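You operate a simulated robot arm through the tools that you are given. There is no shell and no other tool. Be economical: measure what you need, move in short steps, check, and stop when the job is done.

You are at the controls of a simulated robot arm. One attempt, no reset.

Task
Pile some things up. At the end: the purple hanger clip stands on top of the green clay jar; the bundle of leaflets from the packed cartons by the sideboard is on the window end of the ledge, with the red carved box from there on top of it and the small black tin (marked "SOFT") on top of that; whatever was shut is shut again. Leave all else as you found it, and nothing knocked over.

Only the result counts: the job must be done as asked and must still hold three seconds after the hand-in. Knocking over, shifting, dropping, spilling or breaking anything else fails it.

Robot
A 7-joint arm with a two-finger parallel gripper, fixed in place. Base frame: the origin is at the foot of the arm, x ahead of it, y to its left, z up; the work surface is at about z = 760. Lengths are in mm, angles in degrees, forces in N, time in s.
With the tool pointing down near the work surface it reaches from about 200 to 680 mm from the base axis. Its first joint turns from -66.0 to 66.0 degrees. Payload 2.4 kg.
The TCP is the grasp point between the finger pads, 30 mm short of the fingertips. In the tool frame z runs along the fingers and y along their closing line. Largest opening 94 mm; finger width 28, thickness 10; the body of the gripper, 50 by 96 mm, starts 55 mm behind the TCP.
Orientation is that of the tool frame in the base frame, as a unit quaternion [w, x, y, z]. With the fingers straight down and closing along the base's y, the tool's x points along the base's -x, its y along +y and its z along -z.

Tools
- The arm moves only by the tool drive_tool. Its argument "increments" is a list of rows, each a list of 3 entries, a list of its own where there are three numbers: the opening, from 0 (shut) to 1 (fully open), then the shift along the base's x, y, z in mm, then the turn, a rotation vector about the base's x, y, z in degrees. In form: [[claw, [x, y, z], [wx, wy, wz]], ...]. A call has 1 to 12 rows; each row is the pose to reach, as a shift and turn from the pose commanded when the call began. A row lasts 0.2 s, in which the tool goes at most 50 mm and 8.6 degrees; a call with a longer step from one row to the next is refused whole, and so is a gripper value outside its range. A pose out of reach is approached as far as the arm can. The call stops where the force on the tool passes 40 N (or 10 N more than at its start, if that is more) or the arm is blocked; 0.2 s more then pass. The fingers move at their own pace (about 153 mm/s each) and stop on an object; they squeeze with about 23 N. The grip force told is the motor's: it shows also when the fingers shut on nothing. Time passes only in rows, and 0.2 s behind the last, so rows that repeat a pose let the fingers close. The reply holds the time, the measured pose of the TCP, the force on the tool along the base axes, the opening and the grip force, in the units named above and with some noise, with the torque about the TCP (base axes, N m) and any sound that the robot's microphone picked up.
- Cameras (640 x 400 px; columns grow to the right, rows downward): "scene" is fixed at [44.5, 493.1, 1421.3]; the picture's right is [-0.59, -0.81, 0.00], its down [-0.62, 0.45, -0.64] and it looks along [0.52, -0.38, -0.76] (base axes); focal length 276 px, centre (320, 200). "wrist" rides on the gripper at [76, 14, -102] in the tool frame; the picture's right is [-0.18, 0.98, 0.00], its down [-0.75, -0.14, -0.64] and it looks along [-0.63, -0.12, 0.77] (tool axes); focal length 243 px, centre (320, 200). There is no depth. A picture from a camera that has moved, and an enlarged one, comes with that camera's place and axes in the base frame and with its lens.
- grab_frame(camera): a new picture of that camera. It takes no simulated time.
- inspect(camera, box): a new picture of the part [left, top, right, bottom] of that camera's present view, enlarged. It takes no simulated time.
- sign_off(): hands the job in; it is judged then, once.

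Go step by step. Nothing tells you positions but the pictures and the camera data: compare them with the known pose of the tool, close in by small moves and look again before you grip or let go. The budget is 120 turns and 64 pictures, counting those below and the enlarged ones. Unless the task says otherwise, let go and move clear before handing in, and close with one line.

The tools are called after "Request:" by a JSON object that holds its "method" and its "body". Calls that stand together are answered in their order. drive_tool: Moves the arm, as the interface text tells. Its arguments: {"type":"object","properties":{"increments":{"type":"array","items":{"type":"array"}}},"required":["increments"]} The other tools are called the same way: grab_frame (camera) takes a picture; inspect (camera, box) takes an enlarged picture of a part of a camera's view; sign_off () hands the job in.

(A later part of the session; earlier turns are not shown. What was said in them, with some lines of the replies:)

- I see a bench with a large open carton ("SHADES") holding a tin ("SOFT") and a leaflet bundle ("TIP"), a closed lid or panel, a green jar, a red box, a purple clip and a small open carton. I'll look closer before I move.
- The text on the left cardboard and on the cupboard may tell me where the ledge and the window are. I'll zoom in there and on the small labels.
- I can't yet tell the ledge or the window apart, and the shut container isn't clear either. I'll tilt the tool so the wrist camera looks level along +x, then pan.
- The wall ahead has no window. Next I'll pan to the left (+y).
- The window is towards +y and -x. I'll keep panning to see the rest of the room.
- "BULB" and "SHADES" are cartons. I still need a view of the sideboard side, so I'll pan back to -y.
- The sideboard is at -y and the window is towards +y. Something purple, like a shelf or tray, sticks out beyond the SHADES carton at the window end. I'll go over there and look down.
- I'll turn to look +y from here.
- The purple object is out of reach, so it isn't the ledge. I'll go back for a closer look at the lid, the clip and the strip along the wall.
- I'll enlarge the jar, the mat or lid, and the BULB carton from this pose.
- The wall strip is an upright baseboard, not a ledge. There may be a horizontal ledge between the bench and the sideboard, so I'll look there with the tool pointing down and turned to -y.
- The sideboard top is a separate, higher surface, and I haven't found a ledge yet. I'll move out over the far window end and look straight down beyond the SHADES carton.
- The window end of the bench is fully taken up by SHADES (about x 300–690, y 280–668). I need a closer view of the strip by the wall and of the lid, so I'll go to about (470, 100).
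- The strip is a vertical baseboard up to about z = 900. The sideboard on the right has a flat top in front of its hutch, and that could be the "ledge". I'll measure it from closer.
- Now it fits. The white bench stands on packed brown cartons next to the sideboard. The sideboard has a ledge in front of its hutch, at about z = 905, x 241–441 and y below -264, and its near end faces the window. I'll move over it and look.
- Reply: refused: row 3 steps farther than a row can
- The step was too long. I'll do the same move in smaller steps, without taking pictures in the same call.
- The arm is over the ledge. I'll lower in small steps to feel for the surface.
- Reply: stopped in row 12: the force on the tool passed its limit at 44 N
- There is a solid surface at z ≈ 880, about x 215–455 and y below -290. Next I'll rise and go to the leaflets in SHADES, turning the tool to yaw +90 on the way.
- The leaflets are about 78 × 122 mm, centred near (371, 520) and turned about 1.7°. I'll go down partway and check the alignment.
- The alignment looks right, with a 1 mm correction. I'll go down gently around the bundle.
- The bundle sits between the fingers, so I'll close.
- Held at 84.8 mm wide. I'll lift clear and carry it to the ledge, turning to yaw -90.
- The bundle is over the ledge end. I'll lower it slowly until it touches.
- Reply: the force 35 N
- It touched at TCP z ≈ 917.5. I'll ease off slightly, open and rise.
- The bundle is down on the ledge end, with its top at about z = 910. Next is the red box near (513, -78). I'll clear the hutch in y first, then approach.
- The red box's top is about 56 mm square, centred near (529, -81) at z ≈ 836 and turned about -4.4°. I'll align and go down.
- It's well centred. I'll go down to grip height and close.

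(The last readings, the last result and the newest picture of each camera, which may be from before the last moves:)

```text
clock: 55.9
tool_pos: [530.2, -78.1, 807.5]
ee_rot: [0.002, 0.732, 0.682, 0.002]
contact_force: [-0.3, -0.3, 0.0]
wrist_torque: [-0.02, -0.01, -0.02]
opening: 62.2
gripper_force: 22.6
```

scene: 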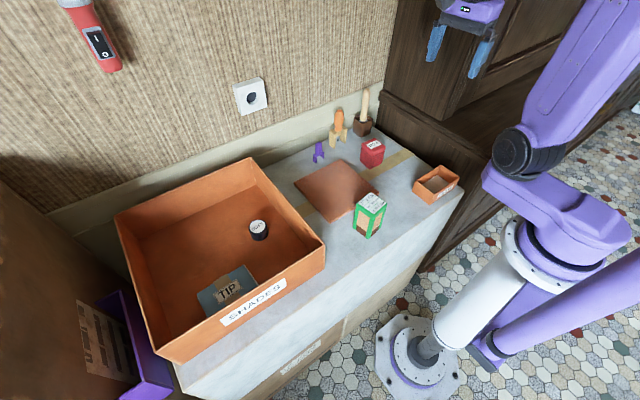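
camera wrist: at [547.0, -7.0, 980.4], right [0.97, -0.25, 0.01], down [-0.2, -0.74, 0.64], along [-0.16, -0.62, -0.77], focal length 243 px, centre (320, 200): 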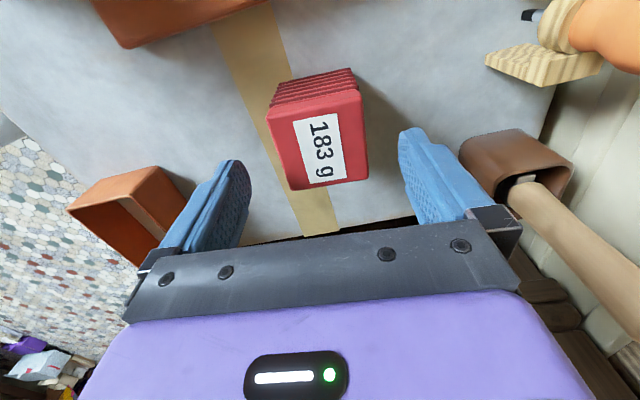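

Held at 62 mm. I'll lift, move back in x first, then over to the ledge above the bundle.

Request:
{"method": "drive_tool", "body": {"increments": [[0, [0, 0, 10], [0, 0, 0]], [0, [0, 0, 50], [0, 0, 0]], [0, [0, 0, 95], [0, 0, 0]], [0, [0, 0, 140], [0, 0, 0]], [0, [-15, 0, 185], [0, 0, 0]], [0, [-45, 0, 220], [0, 0, 0]], [0, [-90, 0, 230], [0, 0, 0]], [0, [-135, -5, 230], [0, 0, 1]], [0, [-170, -25, 230], [0, 0, 2]], [0, [-190, -65, 230], [0, 0, 3]], [0, [-195, -110, 230], [0, 0, 4]], [0, [-195, -155, 230], [0, 0, 4]]]}}

Request:
{"method": "drive_tool", "body": {"increments": [[0, [0, -45, 0], [0, 0, 0]], [0, [0, -90, 0], [0, 0, 0]], [0, [0, -120, -15], [0, 0, 0]], [0, [0, -132, -35], [0, 0, 0]], [0, [0, -132, -50], [0, 0, 0]], [0, [0, -132, -50], [0, 0, 0]]]}}

Request:
{"method": "grab_frame", "body": {"camera": "wrist"}}

Request:
{"method": "grab_frame", "body": {"camera": "scene"}}

```text
clock: 58.5
tool_pos: [335.3, -233.1, 1037.9]
ee_rot: [0.002, 0.707, 0.707, 0.002]
contact_force: [-0.4, -0.4, -1.8]
wrist_torque: [0.01, -0.02, 0.0]
opening: 62.2
gripper_force: 23.0
```

```text
clock: 59.9
tool_pos: [335.8, -364.2, 987.6]
ee_rot: [0.002, 0.707, 0.707, 0.001]
contact_force: [-0.2, 0.5, -1.0]
wrist_torque: [-0.02, -0.02, -0.02]
opening: 62.1
gripper_force: 23.0
```

```text
27 pictures are left
camera wrist: at [348.7, -288.8, 1091.9], right [0.98, -0.18, 0.0], down [-0.14, -0.75, 0.64], along [-0.11, -0.63, -0.77], focal length 243 px, centre (320, 200)
```

wrist: 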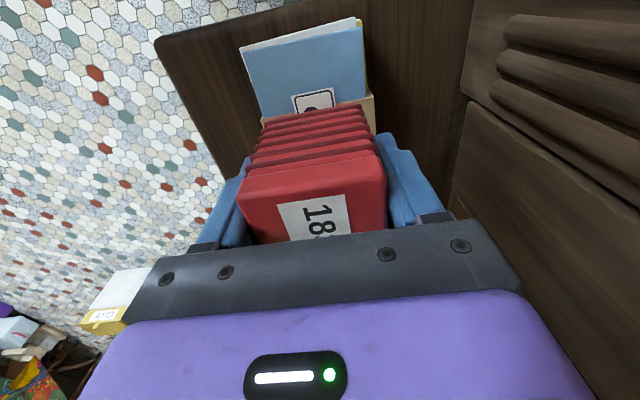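

```text
26 pictures are left
```

scene: 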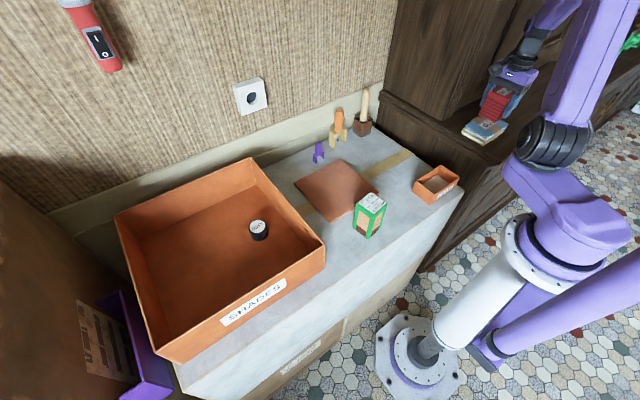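

The box is lined up above the bundle. I'll lower it gently to contact.

Request:
{"method": "drive_tool", "body": {"increments": [[0, [0, 0, -10], [0, 0, 0]], [0, [0, 0, -18], [0, 0, 0]], [0, [0, 0, -22], [0, 0, 0]], [0, [0, 0, -25], [0, 0, 0]]]}}

```text
clock: 60.9
tool_pos: [336.4, -365.2, 962.7]
ee_rot: [0.002, 0.707, 0.707, 0.001]
contact_force: [-0.4, -1.3, -1.7]
wrist_torque: [0.0, -0.01, 0.01]
opening: 61.8
gripper_force: 23.4
```

Request:
{"method": "drive_tool", "body": {"increments": [[0, [0, 0, -1.5], [0, 0, 0]], [0, [0, 0, -3], [0, 0, 0]], [0, [0, 0, -4.5], [0, 0, 0]], [0, [0, 0, -4.5], [0, 0, 0]]]}}

```text
clock: 61.9
tool_pos: [335.7, -365.8, 958.9]
ee_rot: [0.003, 0.707, 0.707, 0.001]
contact_force: [0.1, 0.7, 19.4]
wrist_torque: [-0.02, 0.43, 0.07]
opening: 62.3
gripper_force: 22.7
```

It's in contact. I'll ease off, open and rise.

Request:
{"method": "drive_tool", "body": {"increments": [[0, [0, 0, 1], [0, 0, 0]], [0.85, [0, 0, 1], [0, 0, 0]], [1, [0, 0, 1], [0, 0, 0]], [1, [0, 0, 15], [0, 0, 0]], [1, [0, 0, 40], [0, 0, 0]], [1, [0, 0, 80], [0, 0, 0]], [1, [0, 0, 120], [0, 0, 0]]]}}

Request:
{"method": "grab_frame", "body": {"camera": "wrist"}}

```text
clock: 63.5
tool_pos: [335.3, -363.4, 1078.4]
ee_rot: [0.002, 0.707, 0.707, 0.002]
contact_force: [-0.6, 0.3, -0.2]
wrist_torque: [-0.01, 0.02, -0.02]
opening: 94.3
gripper_force: 0.0
```

```text
25 pictures are left
camera wrist: at [349.0, -288.6, 1182.6], right [0.98, -0.18, 0.0], down [-0.14, -0.75, 0.64], along [-0.11, -0.63, -0.77], focal length 243 px, centre (320, 200)
```

wrist: 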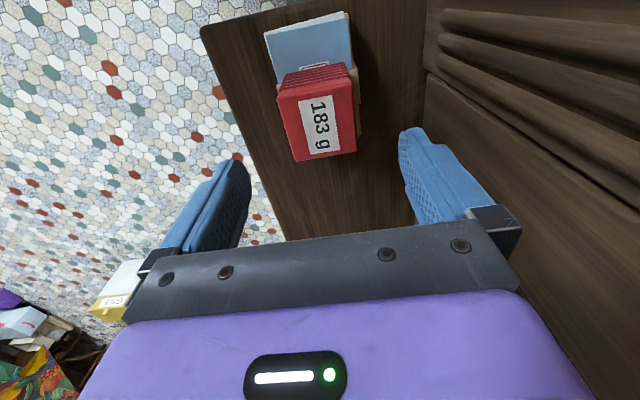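

The stack is straight, with the box top at about z = 988. Next is the tin in SHADES, near (482, 382).

Request:
{"method": "drive_tool", "body": {"increments": [[1, [0, 20, 30], [0, 0, 0]], [1, [0, 60, 40], [0, 0, 8]], [1, [0, 105, 40], [0, 0, 16]], [1, [0, 150, 40], [0, 0, 24]], [1, [0, 195, 40], [0, 0, 32]], [1, [0, 240, 40], [0, 0, 40]], [1, [0, 285, 40], [0, 0, 48]], [1, [0, 330, 40], [0, 0, 56]], [1, [0, 375, 40], [0, 0, 64]], [1, [0, 420, 40], [0, 0, 72]], [1, [0, 465, 40], [0, 0, 80]], [1, [0, 510, 40], [0, 0, 88]]]}}

Request:
{"method": "drive_tool", "body": {"increments": [[1, [25, 40, 0], [0, 0, 2]], [1, [50, 80, -10], [0, 0, 2]], [1, [75, 120, -20], [0, 0, 2]], [1, [100, 160, -30], [0, 0, 2]], [1, [125, 200, -40], [0, 0, 2]], [1, [145, 235, -60], [0, 0, 2]], [1, [145, 238, -100], [0, 0, 2]]]}}

Request:
{"method": "grab_frame", "body": {"camera": "wrist"}}

```text
clock: 66.1
tool_pos: [334.2, 147.3, 1118.3]
ee_rot: [0.0, 0.017, 1.0, 0.002]
contact_force: [0.5, 0.6, 0.3]
wrist_torque: [-0.04, 0.01, 0.0]
opening: 94.1
gripper_force: 0.1
```

```text
clock: 67.7
tool_pos: [481.3, 384.4, 1019.1]
ee_rot: [0.001, -0.001, 1.0, 0.003]
contact_force: [0.1, 0.3, -0.4]
wrist_torque: [0.0, 0.0, -0.04]
opening: 94.1
gripper_force: 0.1
```

```text
24 pictures are left
camera wrist: at [403.7, 396.7, 1123.2], right [0.18, 0.98, 0.0], down [0.75, -0.14, 0.64], along [0.63, -0.11, -0.77], focal length 243 px, centre (320, 200)
```

wrist: 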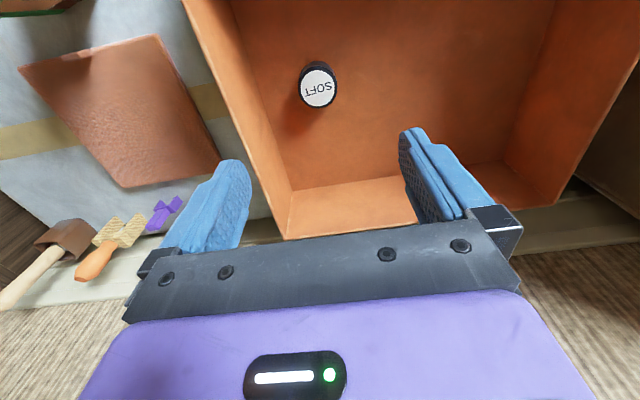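

The tin's top is at about z = 812, near (485, 381), and it's about 45 mm across. I'll descend partway and check.

Request:
{"method": "drive_tool", "body": {"increments": [[1, [2, -2, -40], [0, 0, 0]], [1, [4, -3, -85], [0, 0, 0]], [1, [4, -3, -125], [0, 0, 0]], [1, [4, -3, -155], [0, 0, 0]], [1, [4, -3, -165], [0, 0, 0]], [1, [4, -3, -165], [0, 0, 0]]]}}

Request:
{"method": "grab_frame", "body": {"camera": "wrist"}}

```text
clock: 69.1
tool_pos: [485.9, 381.2, 854.7]
ee_rot: [0.001, -0.001, 1.0, 0.003]
contact_force: [-0.6, 0.9, 0.0]
wrist_torque: [-0.04, 0.01, -0.01]
opening: 94.1
gripper_force: 0.1
```

```text
23 pictures are left
camera wrist: at [407.8, 393.6, 957.6], right [0.18, 0.98, 0.01], down [0.75, -0.14, 0.64], along [0.63, -0.11, -0.77], focal length 243 px, centre (320, 200)
```

wrist: 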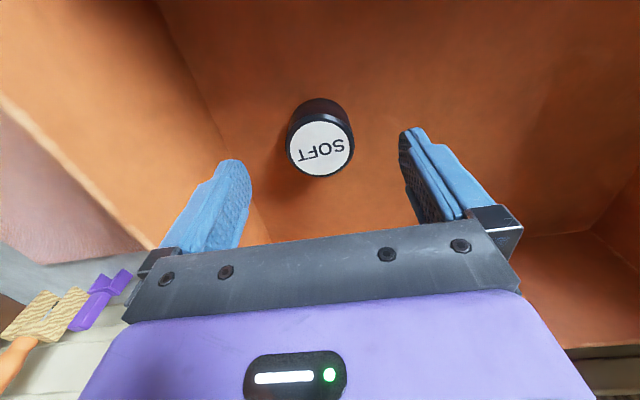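

It's centred. I'll descend and grip.

Request:
{"method": "drive_tool", "body": {"increments": [[1, [-1, 0, -20], [0, 0, 0]], [1, [-1, 0, -38], [0, 0, 0]], [1, [-1, 0, -50], [0, 0, 0]], [1, [-1, 0, -54], [0, 0, 0]], [0, [-1, 0, -54], [0, 0, 0]], [0, [-1, 0, -54], [0, 0, 0]], [0, [-1, 0, -54], [0, 0, 0]], [0, [-1, 0, -54], [0, 0, 0]]]}}

```text
clock: 70.9
tool_pos: [483.4, 381.1, 799.7]
ee_rot: [0.0, 0.0, 1.0, 0.003]
contact_force: [0.4, 1.3, 0.6]
wrist_torque: [0.01, -0.02, -0.01]
opening: 51.3
gripper_force: 23.3
```

Held at 51 mm. I'll lift and carry it to the stack on the ledge.

Request:
{"method": "drive_tool", "body": {"increments": [[0, [0, 0, 10], [0, 0, 0]], [0, [0, 0, 50], [0, 0, 0]], [0, [0, 0, 95], [0, 0, 0]], [0, [0, 0, 140], [0, 0, 0]], [0, [0, 0, 185], [0, 0, 0]], [0, [-5, -5, 230], [0, 0, 0]], [0, [-15, -25, 270], [0, 0, 0]], [0, [-30, -60, 300], [0, 0, 0]], [0, [-45, -105, 310], [0, 0, 0]], [0, [-60, -150, 310], [0, 0, 0]], [0, [-75, -195, 310], [0, 0, 0]], [0, [-90, -240, 310], [0, 0, 0]]]}}

Request:
{"method": "drive_tool", "body": {"increments": [[0, [-10, -45, 0], [0, 0, 0]], [0, [-20, -90, 0], [0, 0, 0]], [0, [-30, -135, 0], [0, 0, 0]], [0, [-40, -180, 0], [0, 0, 0]], [0, [-50, -225, 0], [0, 0, 0]], [0, [-57, -270, 0], [0, 0, 0]], [0, [-57, -315, 0], [0, 0, 0]], [0, [-57, -360, 0], [0, 0, 0]], [0, [-57, -405, 0], [0, 0, 0]], [0, [-57, -450, 0], [0, 0, 0]], [0, [-57, -490, 0], [0, 0, 0]], [0, [-57, -505, -10], [0, 0, 0]]]}}

Request:
{"method": "drive_tool", "body": {"increments": [[0, [0, 0, -20], [0, 0, 0]], [0, [0, 0, -40], [0, 0, 0]], [0, [0, 0, -50], [0, 0, 0]], [0, [0, 0, -50], [0, 0, 0]]]}}

Request:
{"method": "grab_frame", "body": {"camera": "wrist"}}

Request:
{"method": "inspect", "body": {"camera": "scene", "box": [420, 30, 580, 130]}}

```text
clock: 73.5
tool_pos: [393.5, 138.9, 1108.4]
ee_rot: [-0.001, 0.0, 1.0, 0.002]
contact_force: [-0.7, 0.7, -0.5]
wrist_torque: [0.01, -0.01, 0.0]
opening: 52.0
gripper_force: 23.2
```

```text
clock: 76.1
tool_pos: [336.1, -363.3, 1099.4]
ee_rot: [0.001, 0.0, 1.0, 0.002]
contact_force: [0.4, 0.4, -1.3]
wrist_torque: [-0.02, 0.02, 0.02]
opening: 51.7
gripper_force: 23.2
```

```text
clock: 77.1
tool_pos: [337.6, -364.1, 1048.7]
ee_rot: [0.0, 0.0, 1.0, 0.002]
contact_force: [0.5, -0.7, -1.1]
wrist_torque: [-0.03, -0.01, 0.0]
opening: 51.6
gripper_force: 23.3
```

```text
22 pictures are left
camera wrist: at [260.2, -351.0, 1153.6], right [0.18, 0.98, 0.0], down [0.75, -0.14, 0.64], along [0.63, -0.11, -0.77], focal length 243 px, centre (320, 200)
```

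wrist: 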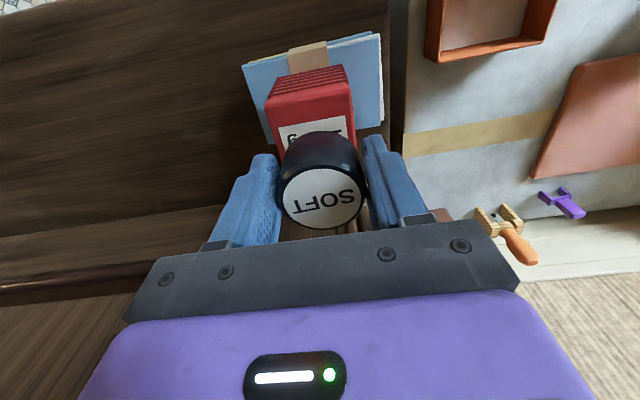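

```text
4.00 times, centred on (500, 80) of scene
camera zoom: at [44.5, 493.1, 1421.3], right [-0.59, -0.81, 0.0], down [-0.62, 0.45, -0.64], along [0.52, -0.38, -0.76], focal length 1104 px, centre (-400, 680)
```

zoom: 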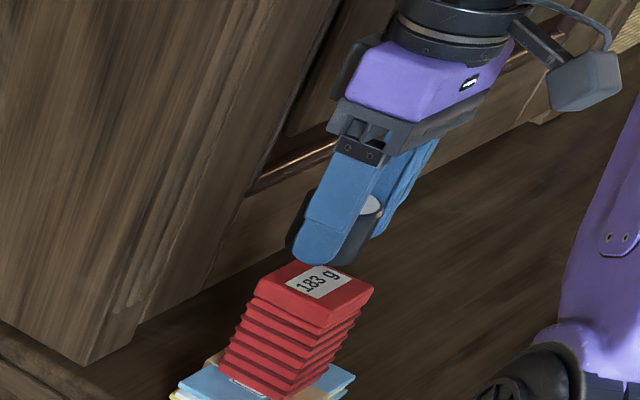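

The tin is above the box. I'll lower it to contact.

Request:
{"method": "drive_tool", "body": {"increments": [[0, [-1, 0, -8], [0, 0, 0]], [0, [-1, 0, -14], [0, 0, 0]], [0, [-1, 0, -18], [0, 0, 0]], [0, [-1, 0, -20], [0, 0, 0]]]}}

Request:
{"method": "drive_tool", "body": {"increments": [[0, [0, 0, -1.5], [0, 0, 0]], [0, [0, 0, -2.5], [0, 0, 0]], [0, [0, 0, -2.5], [0, 0, 0]]]}}

```text
clock: 78.1
tool_pos: [335.6, -362.8, 1029.0]
ee_rot: [0.0, 0.0, 1.0, 0.003]
contact_force: [0.0, 0.2, -1.0]
wrist_torque: [0.0, -0.02, -0.01]
opening: 51.8
gripper_force: 23.2
```

```text
clock: 78.9
tool_pos: [334.4, -364.6, 1027.8]
ee_rot: [0.001, 0.0, 1.0, 0.002]
contact_force: [1.2, -0.5, -0.9]
wrist_torque: [0.01, 0.01, -0.02]
opening: 51.5
gripper_force: 23.1
```

Request:
{"method": "drive_tool", "body": {"increments": [[0, [0, 0, -1], [0, 0, 0]], [0, [0, 0, -2], [0, 0, 0]], [0, [0, 0, -2], [0, 0, 0]]]}}

```text
clock: 79.7
tool_pos: [336.0, -364.5, 1024.7]
ee_rot: [0.002, 0.0, 1.0, 0.001]
contact_force: [-0.2, 1.7, 16.3]
wrist_torque: [0.01, -0.13, 0.04]
opening: 51.7
gripper_force: 22.9
```

Contact is made. I'll ease off, open, rise straight up and check.

Request:
{"method": "drive_tool", "body": {"increments": [[0, [0, 0, 1], [0, 0, 0]], [0.75, [0, 0, 1], [0, 0, 0]], [0.9, [0, 0, 1], [0, 0, 0]], [0.9, [0, 0, 15], [0, 0, 0]], [0.9, [0, 0, 45], [0, 0, 0]], [0.9, [0, 0, 85], [0, 0, 0]], [0.9, [0, 0, 110], [0, 0, 0]]]}}

Request:
{"method": "grab_frame", "body": {"camera": "wrist"}}

Request:
{"method": "inspect", "body": {"camera": "scene", "box": [420, 60, 580, 160]}}

```text
clock: 81.3
tool_pos: [334.3, -364.3, 1135.5]
ee_rot: [0.0, 0.0, 1.0, 0.003]
contact_force: [0.0, -0.7, -0.5]
wrist_torque: [0.01, 0.03, -0.01]
opening: 84.5
gripper_force: 0.1
```

```text
20 pictures are left
camera wrist: at [258.2, -350.8, 1238.6], right [0.18, 0.98, 0.0], down [0.75, -0.14, 0.64], along [0.63, -0.11, -0.77], focal length 243 px, centre (320, 200)
```

wrist: 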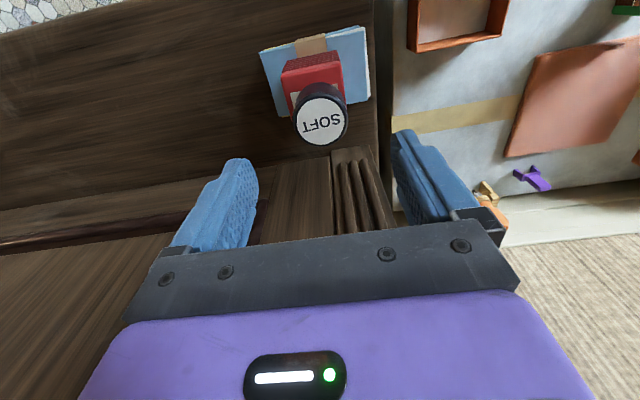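

```text
4.00 times, centred on (500, 110) of scene
camera zoom: at [44.5, 493.1, 1421.3], right [-0.59, -0.81, 0.0], down [-0.62, 0.45, -0.64], along [0.52, -0.38, -0.76], focal length 1104 px, centre (-400, 560)
```

zoom: 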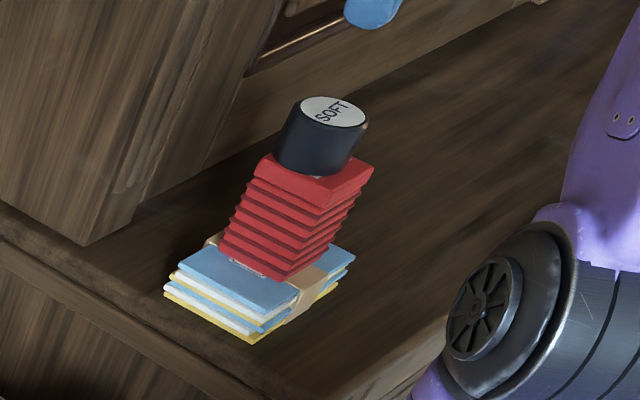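

The stack stands well. Now the clip, near (646, 57), about 80 mm tall with its legs spread along y. I'll go above it for a close view.

Request:
{"method": "drive_tool", "body": {"increments": [[0.5, [0, 45, 10], [0, 0, 0]], [0.5, [0, 90, 10], [0, 0, 0]], [0.5, [10, 135, 10], [0, 0, 0]], [0.5, [25, 180, 10], [0, 0, 0]], [0.5, [45, 220, 0], [0, 0, 0]], [0.5, [70, 260, -10], [0, 0, 0]], [0.5, [95, 300, -20], [0, 0, 0]], [0.5, [120, 340, -30], [0, 0, 0]], [0.5, [150, 375, -40], [0, 0, 0]], [0.5, [185, 405, -50], [0, 0, 0]], [0.5, [225, 420, -65], [0, 0, 0]], [0.5, [260, 421, -80], [0, 0, 0]]]}}

Request:
{"method": "drive_tool", "body": {"increments": [[0.5, [15, 0, -35], [0, 0, 0]], [0.5, [30, 0, -70], [0, 0, 0]], [0.5, [40, 0, -105], [0, 0, 0]], [0.5, [40, 0, -105], [0, 0, 0]]]}}

Request:
{"method": "grab_frame", "body": {"camera": "wrist"}}

```text
clock: 83.9
tool_pos: [595.9, 57.6, 1055.0]
ee_rot: [0.001, 0.0, 1.0, 0.002]
contact_force: [-0.1, -0.8, 0.1]
wrist_torque: [-0.03, -0.02, 0.02]
opening: 47.2
gripper_force: 0.0
```

```text
clock: 84.9
tool_pos: [635.7, 56.0, 950.8]
ee_rot: [0.0, 0.0, 1.0, 0.003]
contact_force: [-0.8, 0.5, -0.1]
wrist_torque: [0.0, 0.01, 0.01]
opening: 47.2
gripper_force: 0.2
```

```text
18 pictures are left
camera wrist: at [558.7, 69.3, 1054.7], right [0.18, 0.98, 0.0], down [0.75, -0.14, 0.64], along [0.63, -0.11, -0.77], focal length 243 px, centre (320, 200)
```

wrist: 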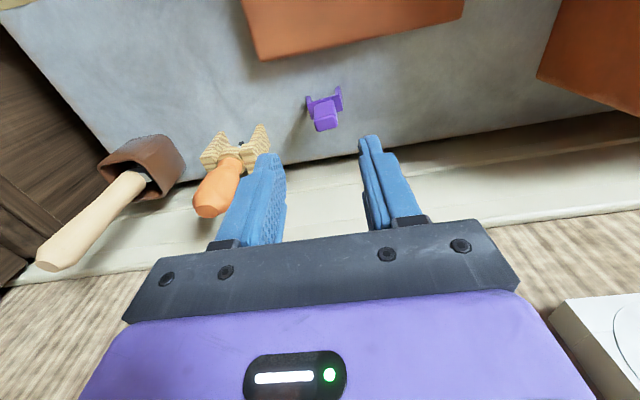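

Request:
{"method": "inspect", "body": {"camera": "wrist", "box": [260, 60, 400, 150]}}

Request:
{"method": "inspect", "body": {"camera": "scene", "box": [288, 120, 352, 170]}}

```text
4.44 times, centred on (330, 105) of wrist
camera zoom: at [558.7, 69.3, 1054.7], right [0.18, 0.98, 0.0], down [0.75, -0.14, 0.64], along [0.63, -0.11, -0.77], focal length 1078 px, centre (276, 622)
```

zoom: 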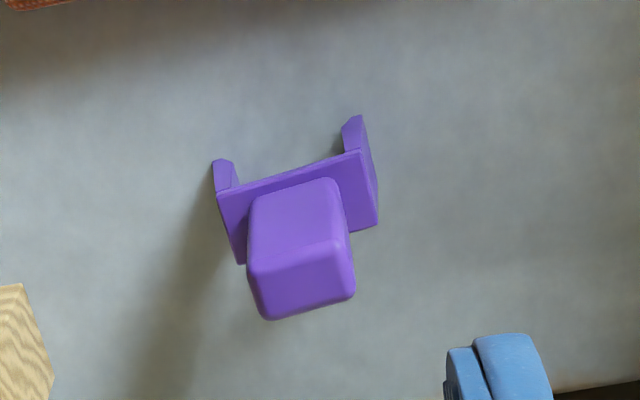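

```text
8.00 times, centred on (320, 145) of scene
camera zoom: at [44.5, 493.1, 1421.3], right [-0.59, -0.81, 0.0], down [-0.62, 0.45, -0.64], along [0.52, -0.38, -0.76], focal length 2208 px, centre (320, 640)
```

zoom: 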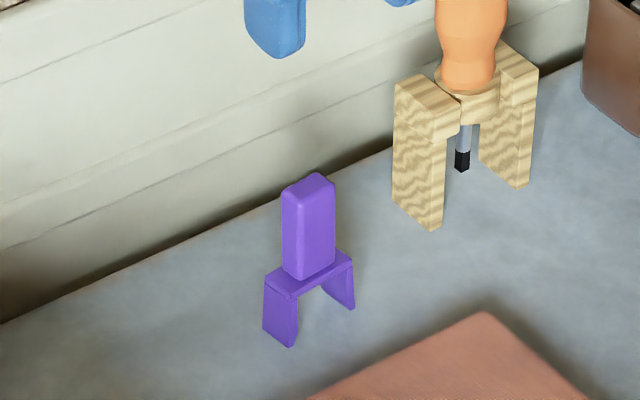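

The clip's handle is about 20 mm wide, centred near (646, 59). Its top is at about z = 843, its plate top at about 795, and it's turned about +6°. I'll align and come down.

Request:
{"method": "drive_tool", "body": {"increments": [[0.5, [5, 1, -25], [0, 0, 3]], [0.5, [11, 3, -50], [0, 0, 6]], [0.5, [11, 3, -68], [0, 0, 6]], [0.5, [11, 3, -68], [0, 0, 6]]]}}

Request:
{"method": "grab_frame", "body": {"camera": "wrist"}}

```text
clock: 85.9
tool_pos: [645.6, 60.3, 882.0]
ee_rot: [0.001, -0.052, 0.999, 0.003]
contact_force: [0.3, 0.1, 0.2]
wrist_torque: [-0.03, 0.0, -0.01]
opening: 46.9
gripper_force: 0.1
```

```text
15 pictures are left
camera wrist: at [569.0, 65.4, 985.9], right [0.08, 1.0, 0.0], down [0.76, -0.06, 0.64], along [0.64, -0.05, -0.77], focal length 243 px, centre (320, 200)
```

wrist: 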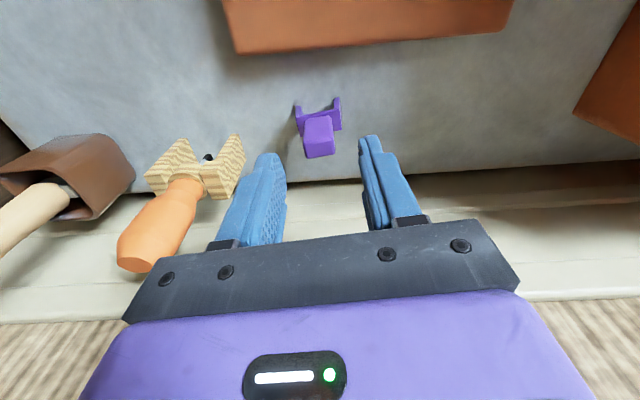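

It's aligned. I'll go down slowly to grip height, then close.

Request:
{"method": "drive_tool", "body": {"increments": [[0.5, [-1, 0, -18], [0, 0, 0]], [0.5, [-1, 0, -34], [0, 0, 0]], [0.5, [-1, 0, -45], [0, 0, 0]], [0.5, [-1, 0, -51], [0, 0, 0]], [0.5, [-1, 0, -51], [0, 0, 0]]]}}

Request:
{"method": "grab_frame", "body": {"camera": "wrist"}}

```text
clock: 87.1
tool_pos: [645.6, 60.7, 828.7]
ee_rot: [0.001, -0.052, 0.999, 0.003]
contact_force: [0.3, 0.6, -0.4]
wrist_torque: [-0.01, 0.02, 0.0]
opening: 47.0
gripper_force: 0.1
```

```text
14 pictures are left
camera wrist: at [567.8, 65.0, 934.5], right [0.08, 1.0, 0.0], down [0.76, -0.06, 0.64], along [0.64, -0.05, -0.77], focal length 243 px, centre (320, 200)
```

wrist: 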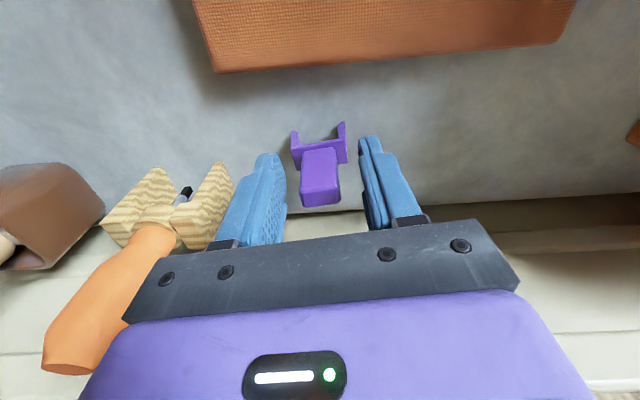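

Request:
{"method": "drive_tool", "body": {"increments": [[0.3, [0, 0, 0], [0, 0, 0]], [0, [0, 0, 0], [0, 0, 0]], [0, [0, 0, 0], [0, 0, 0]], [0, [0, 0, 0], [0, 0, 0]], [0, [0, 0, 6], [0, 0, 0]], [0, [0, 0, 25], [0, 0, 0]], [0, [0, 0, 65], [0, 0, 0]], [0, [0, 0, 110], [0, 0, 0]], [0, [0, 0, 155], [0, 0, 0]], [0, [-30, 0, 185], [0, 0, 0]]]}}

Request:
{"method": "grab_frame", "body": {"camera": "wrist"}}

```text
clock: 89.3
tool_pos: [614.5, 59.5, 1017.0]
ee_rot: [0.0, -0.053, 0.999, 0.002]
contact_force: [-0.1, 0.6, -1.0]
wrist_torque: [0.01, 0.01, -0.04]
opening: 24.6
gripper_force: 23.3
```

```text
13 pictures are left
camera wrist: at [536.6, 64.8, 1120.9], right [0.08, 1.0, 0.0], down [0.76, -0.06, 0.64], along [0.64, -0.05, -0.77], focal length 243 px, centre (320, 200)
```

wrist: 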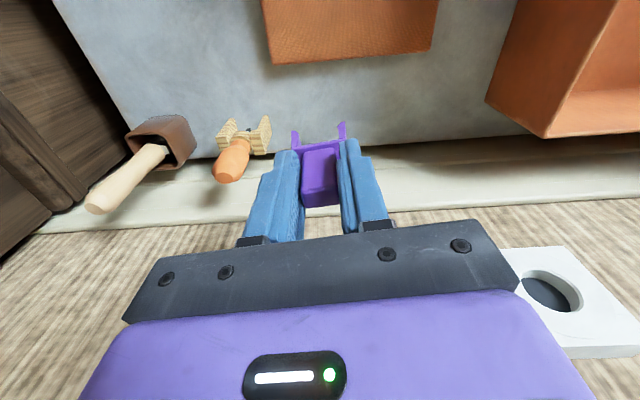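

Held at 24.6 mm. I'll move to where the wrist camera looks straight down on the jar and measure it again.

Request:
{"method": "drive_tool", "body": {"increments": [[0, [-40, 12, 5], [0, 0, 0]], [0, [-80, 24, 10], [0, 0, 0]], [0, [-120, 36, 15], [0, 0, 0]], [0, [-160, 48, 20], [0, 0, 0]], [0, [-200, 58, 25], [0, 0, 0]], [0, [-225, 58, 25], [0, 0, 0]], [0, [-225, 58, 25], [0, 0, 0]]]}}

Request:
{"method": "grab_frame", "body": {"camera": "wrist"}}

```text
clock: 90.9
tool_pos: [389.6, 118.4, 1041.2]
ee_rot: [0.0, -0.052, 0.999, 0.003]
contact_force: [-0.5, -0.2, -0.8]
wrist_torque: [-0.01, 0.0, -0.01]
opening: 24.7
gripper_force: 23.0
```

```text
12 pictures are left
camera wrist: at [311.5, 124.2, 1145.1], right [0.08, 1.0, 0.0], down [0.76, -0.06, 0.64], along [0.64, -0.05, -0.77], focal length 243 px, centre (320, 200)
```

wrist: 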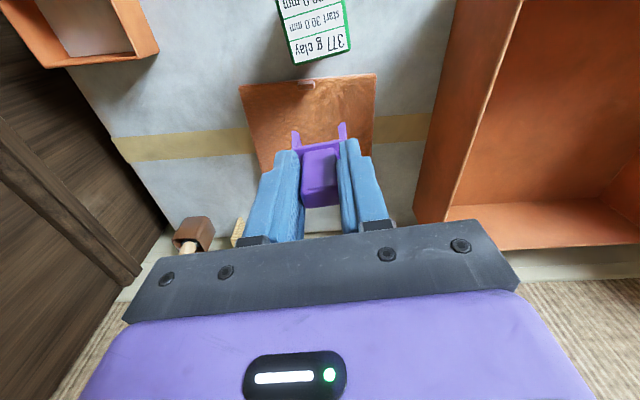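

The jar's top is confirmed at about (328.5, 119.5), turned about 8°. I'll move over it and come down part of the way.

Request:
{"method": "drive_tool", "body": {"increments": [[0, [-30, 1, 0], [0, 0, 1]], [0, [-61, 1, 0], [0, 0, 2]], [0, [-61, 1, -35], [0, 0, 2]], [0, [-61, 1, -65], [0, 0, 2]], [0, [-61, 1, -80], [0, 0, 2]], [0, [-61, 1, -80], [0, 0, 2]]]}}

Request:
{"method": "inspect", "body": {"camera": "scene", "box": [320, 140, 420, 240]}}

Request:
{"method": "grab_frame", "body": {"camera": "wrist"}}

```text
clock: 92.3
tool_pos: [328.9, 119.0, 961.8]
ee_rot: [0.0, -0.07, 0.998, 0.001]
contact_force: [0.3, 0.9, 0.1]
wrist_torque: [0.0, 0.02, 0.0]
opening: 24.8
gripper_force: 23.0
```

```text
4.00 times, centred on (370, 190) of scene
camera zoom: at [44.5, 493.1, 1421.3], right [-0.59, -0.81, 0.0], down [-0.62, 0.45, -0.64], along [0.52, -0.38, -0.76], focal length 1104 px, centre (120, 240)
```

zoom: 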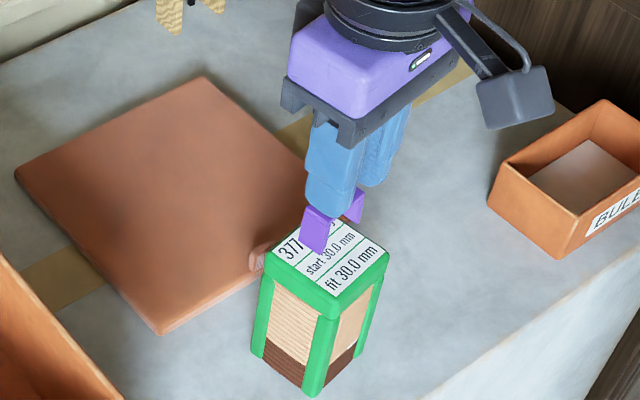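

```text
10 pictures are left
camera wrist: at [251.0, 121.3, 1064.9], right [0.05, 1.0, 0.0], down [0.77, -0.04, 0.64], along [0.64, -0.03, -0.77], focal length 243 px, centre (320, 200)
```

wrist: 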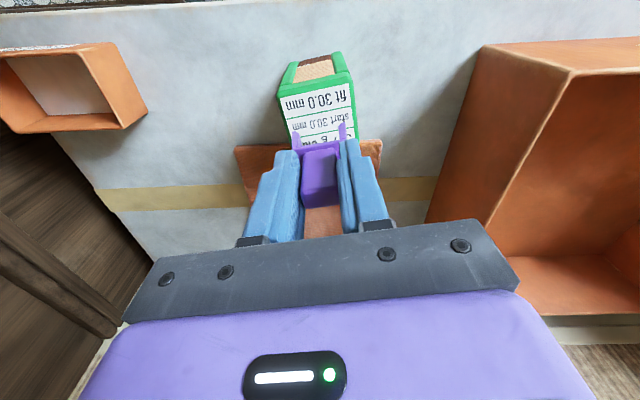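

The clip's legs are lined up over the jar top. I'll lower them in fine steps.

Request:
{"method": "drive_tool", "body": {"increments": [[0, [0, 0, -6], [0, 0, 0]], [0, [0, 0, -11], [0, 0, 0]], [0, [0, 0, -15], [0, 0, 0]]]}}

Request:
{"method": "drive_tool", "body": {"increments": [[0, [0, 0, -1.5], [0, 0, 0]], [0, [0, 0, -2.5], [0, 0, 0]], [0, [0, 0, -2.5], [0, 0, 0]]]}}

```text
clock: 93.1
tool_pos: [329.1, 118.9, 945.1]
ee_rot: [0.001, -0.069, 0.998, 0.002]
contact_force: [0.3, -0.7, -0.4]
wrist_torque: [0.0, 0.01, 0.01]
opening: 24.9
gripper_force: 22.7
```

```text
clock: 93.9
tool_pos: [329.5, 119.9, 943.3]
ee_rot: [0.0, -0.07, 0.998, 0.003]
contact_force: [-2.0, 0.4, 18.7]
wrist_torque: [-0.03, 0.05, 0.0]
opening: 24.7
gripper_force: 22.4
```

It touched at TCP z ≈ 943.5, as expected. I'll ease off 1 mm and look before letting go.

Request:
{"method": "drive_tool", "body": {"increments": [[0, [0, 0, 0.7], [0, 0, 0]], [0, [0, 0, 1], [0, 0, 0]]]}}

Request:
{"method": "inspect", "body": {"camera": "scene", "box": [330, 170, 410, 240]}}

```text
clock: 94.5
tool_pos: [328.1, 119.0, 944.0]
ee_rot: [0.0, -0.07, 0.998, 0.002]
contact_force: [-0.3, -0.2, -0.7]
wrist_torque: [-0.04, 0.02, -0.01]
opening: 24.8
gripper_force: 23.0
```

```text
5.71 times, centred on (370, 205) of scene
camera zoom: at [44.5, 493.1, 1421.3], right [-0.59, -0.81, 0.0], down [-0.62, 0.45, -0.64], along [0.52, -0.38, -0.76], focal length 1577 px, centre (34, 171)
```

zoom: 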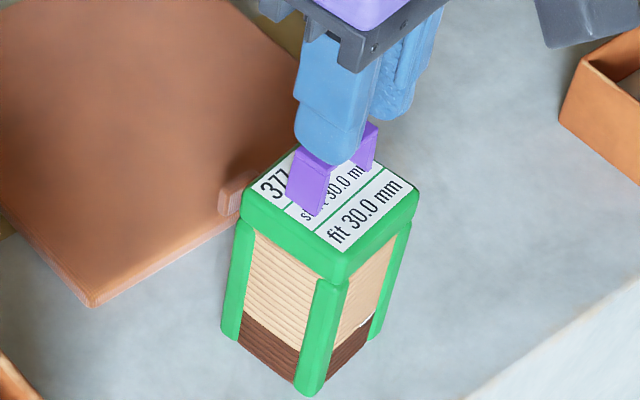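

The legs sit well inside the top face. I'll release with a small opening, rise straight up and move clear.

Request:
{"method": "drive_tool", "body": {"increments": [[0, [0, 0, -0.5], [0, 0, 0]], [0.4, [0, 0, -0.5], [0, 0, 0]], [0.5, [0, 0, -0.5], [0, 0, 0]], [0.5, [0, 0, 12], [0, 0, 0]], [0.5, [0, 0, 40], [0, 0, 0]], [0.5, [0, 0, 80], [0, 0, 0]], [0.5, [0, 0, 125], [0, 0, 0]], [0.5, [0, 0, 165], [0, 0, 0]]]}}

Request:
{"method": "grab_frame", "body": {"camera": "scene"}}

Request:
{"method": "inspect", "body": {"camera": "scene", "box": [330, 140, 430, 240]}}

```text
clock: 96.3
tool_pos: [329.2, 117.9, 1110.0]
ee_rot: [0.0, -0.069, 0.998, 0.002]
contact_force: [0.3, -0.2, 0.7]
wrist_torque: [0.0, -0.01, 0.04]
opening: 46.8
gripper_force: 0.0
```

```text
8 pictures are left
```

scene: 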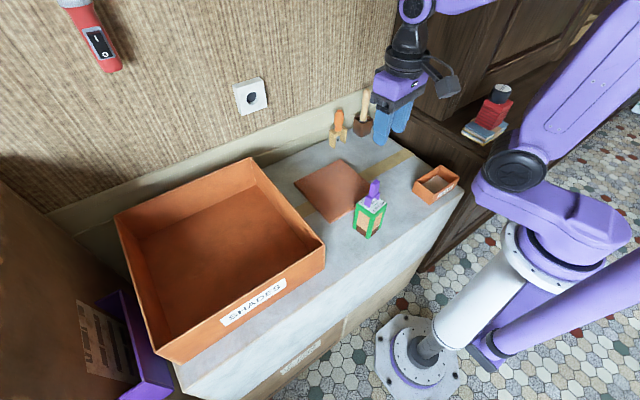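

```text
4.00 times, centred on (380, 190) of scene
camera zoom: at [44.5, 493.1, 1421.3], right [-0.59, -0.81, 0.0], down [-0.62, 0.45, -0.64], along [0.52, -0.38, -0.76], focal length 1104 px, centre (80, 240)
```

zoom: 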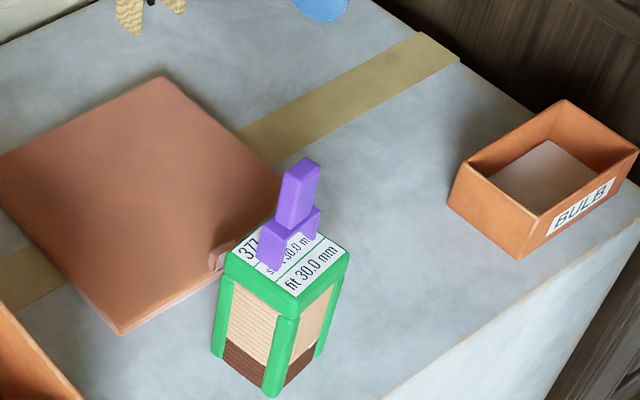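

The clip stands on the jar, the three-item stack on the ledge is upright, nothing else has moved, and the lid stayed shut. I'm handing in.

Request:
{"method": "sign_off", "body": {}}

```text
The job is handed in.
```

I handed the job in with the purple clip standing on the green jar, and the leaflets, red box and SOFT tin stacked at the window end of what I took to be the ledge: the sideboard's flat top in front of its cupboard. That is my reading, because nothing in view was marked as the ledge and the window end of the bench itself was filled by the SHADES carton. I opened nothing, and the last pictures showed nothing else moved.
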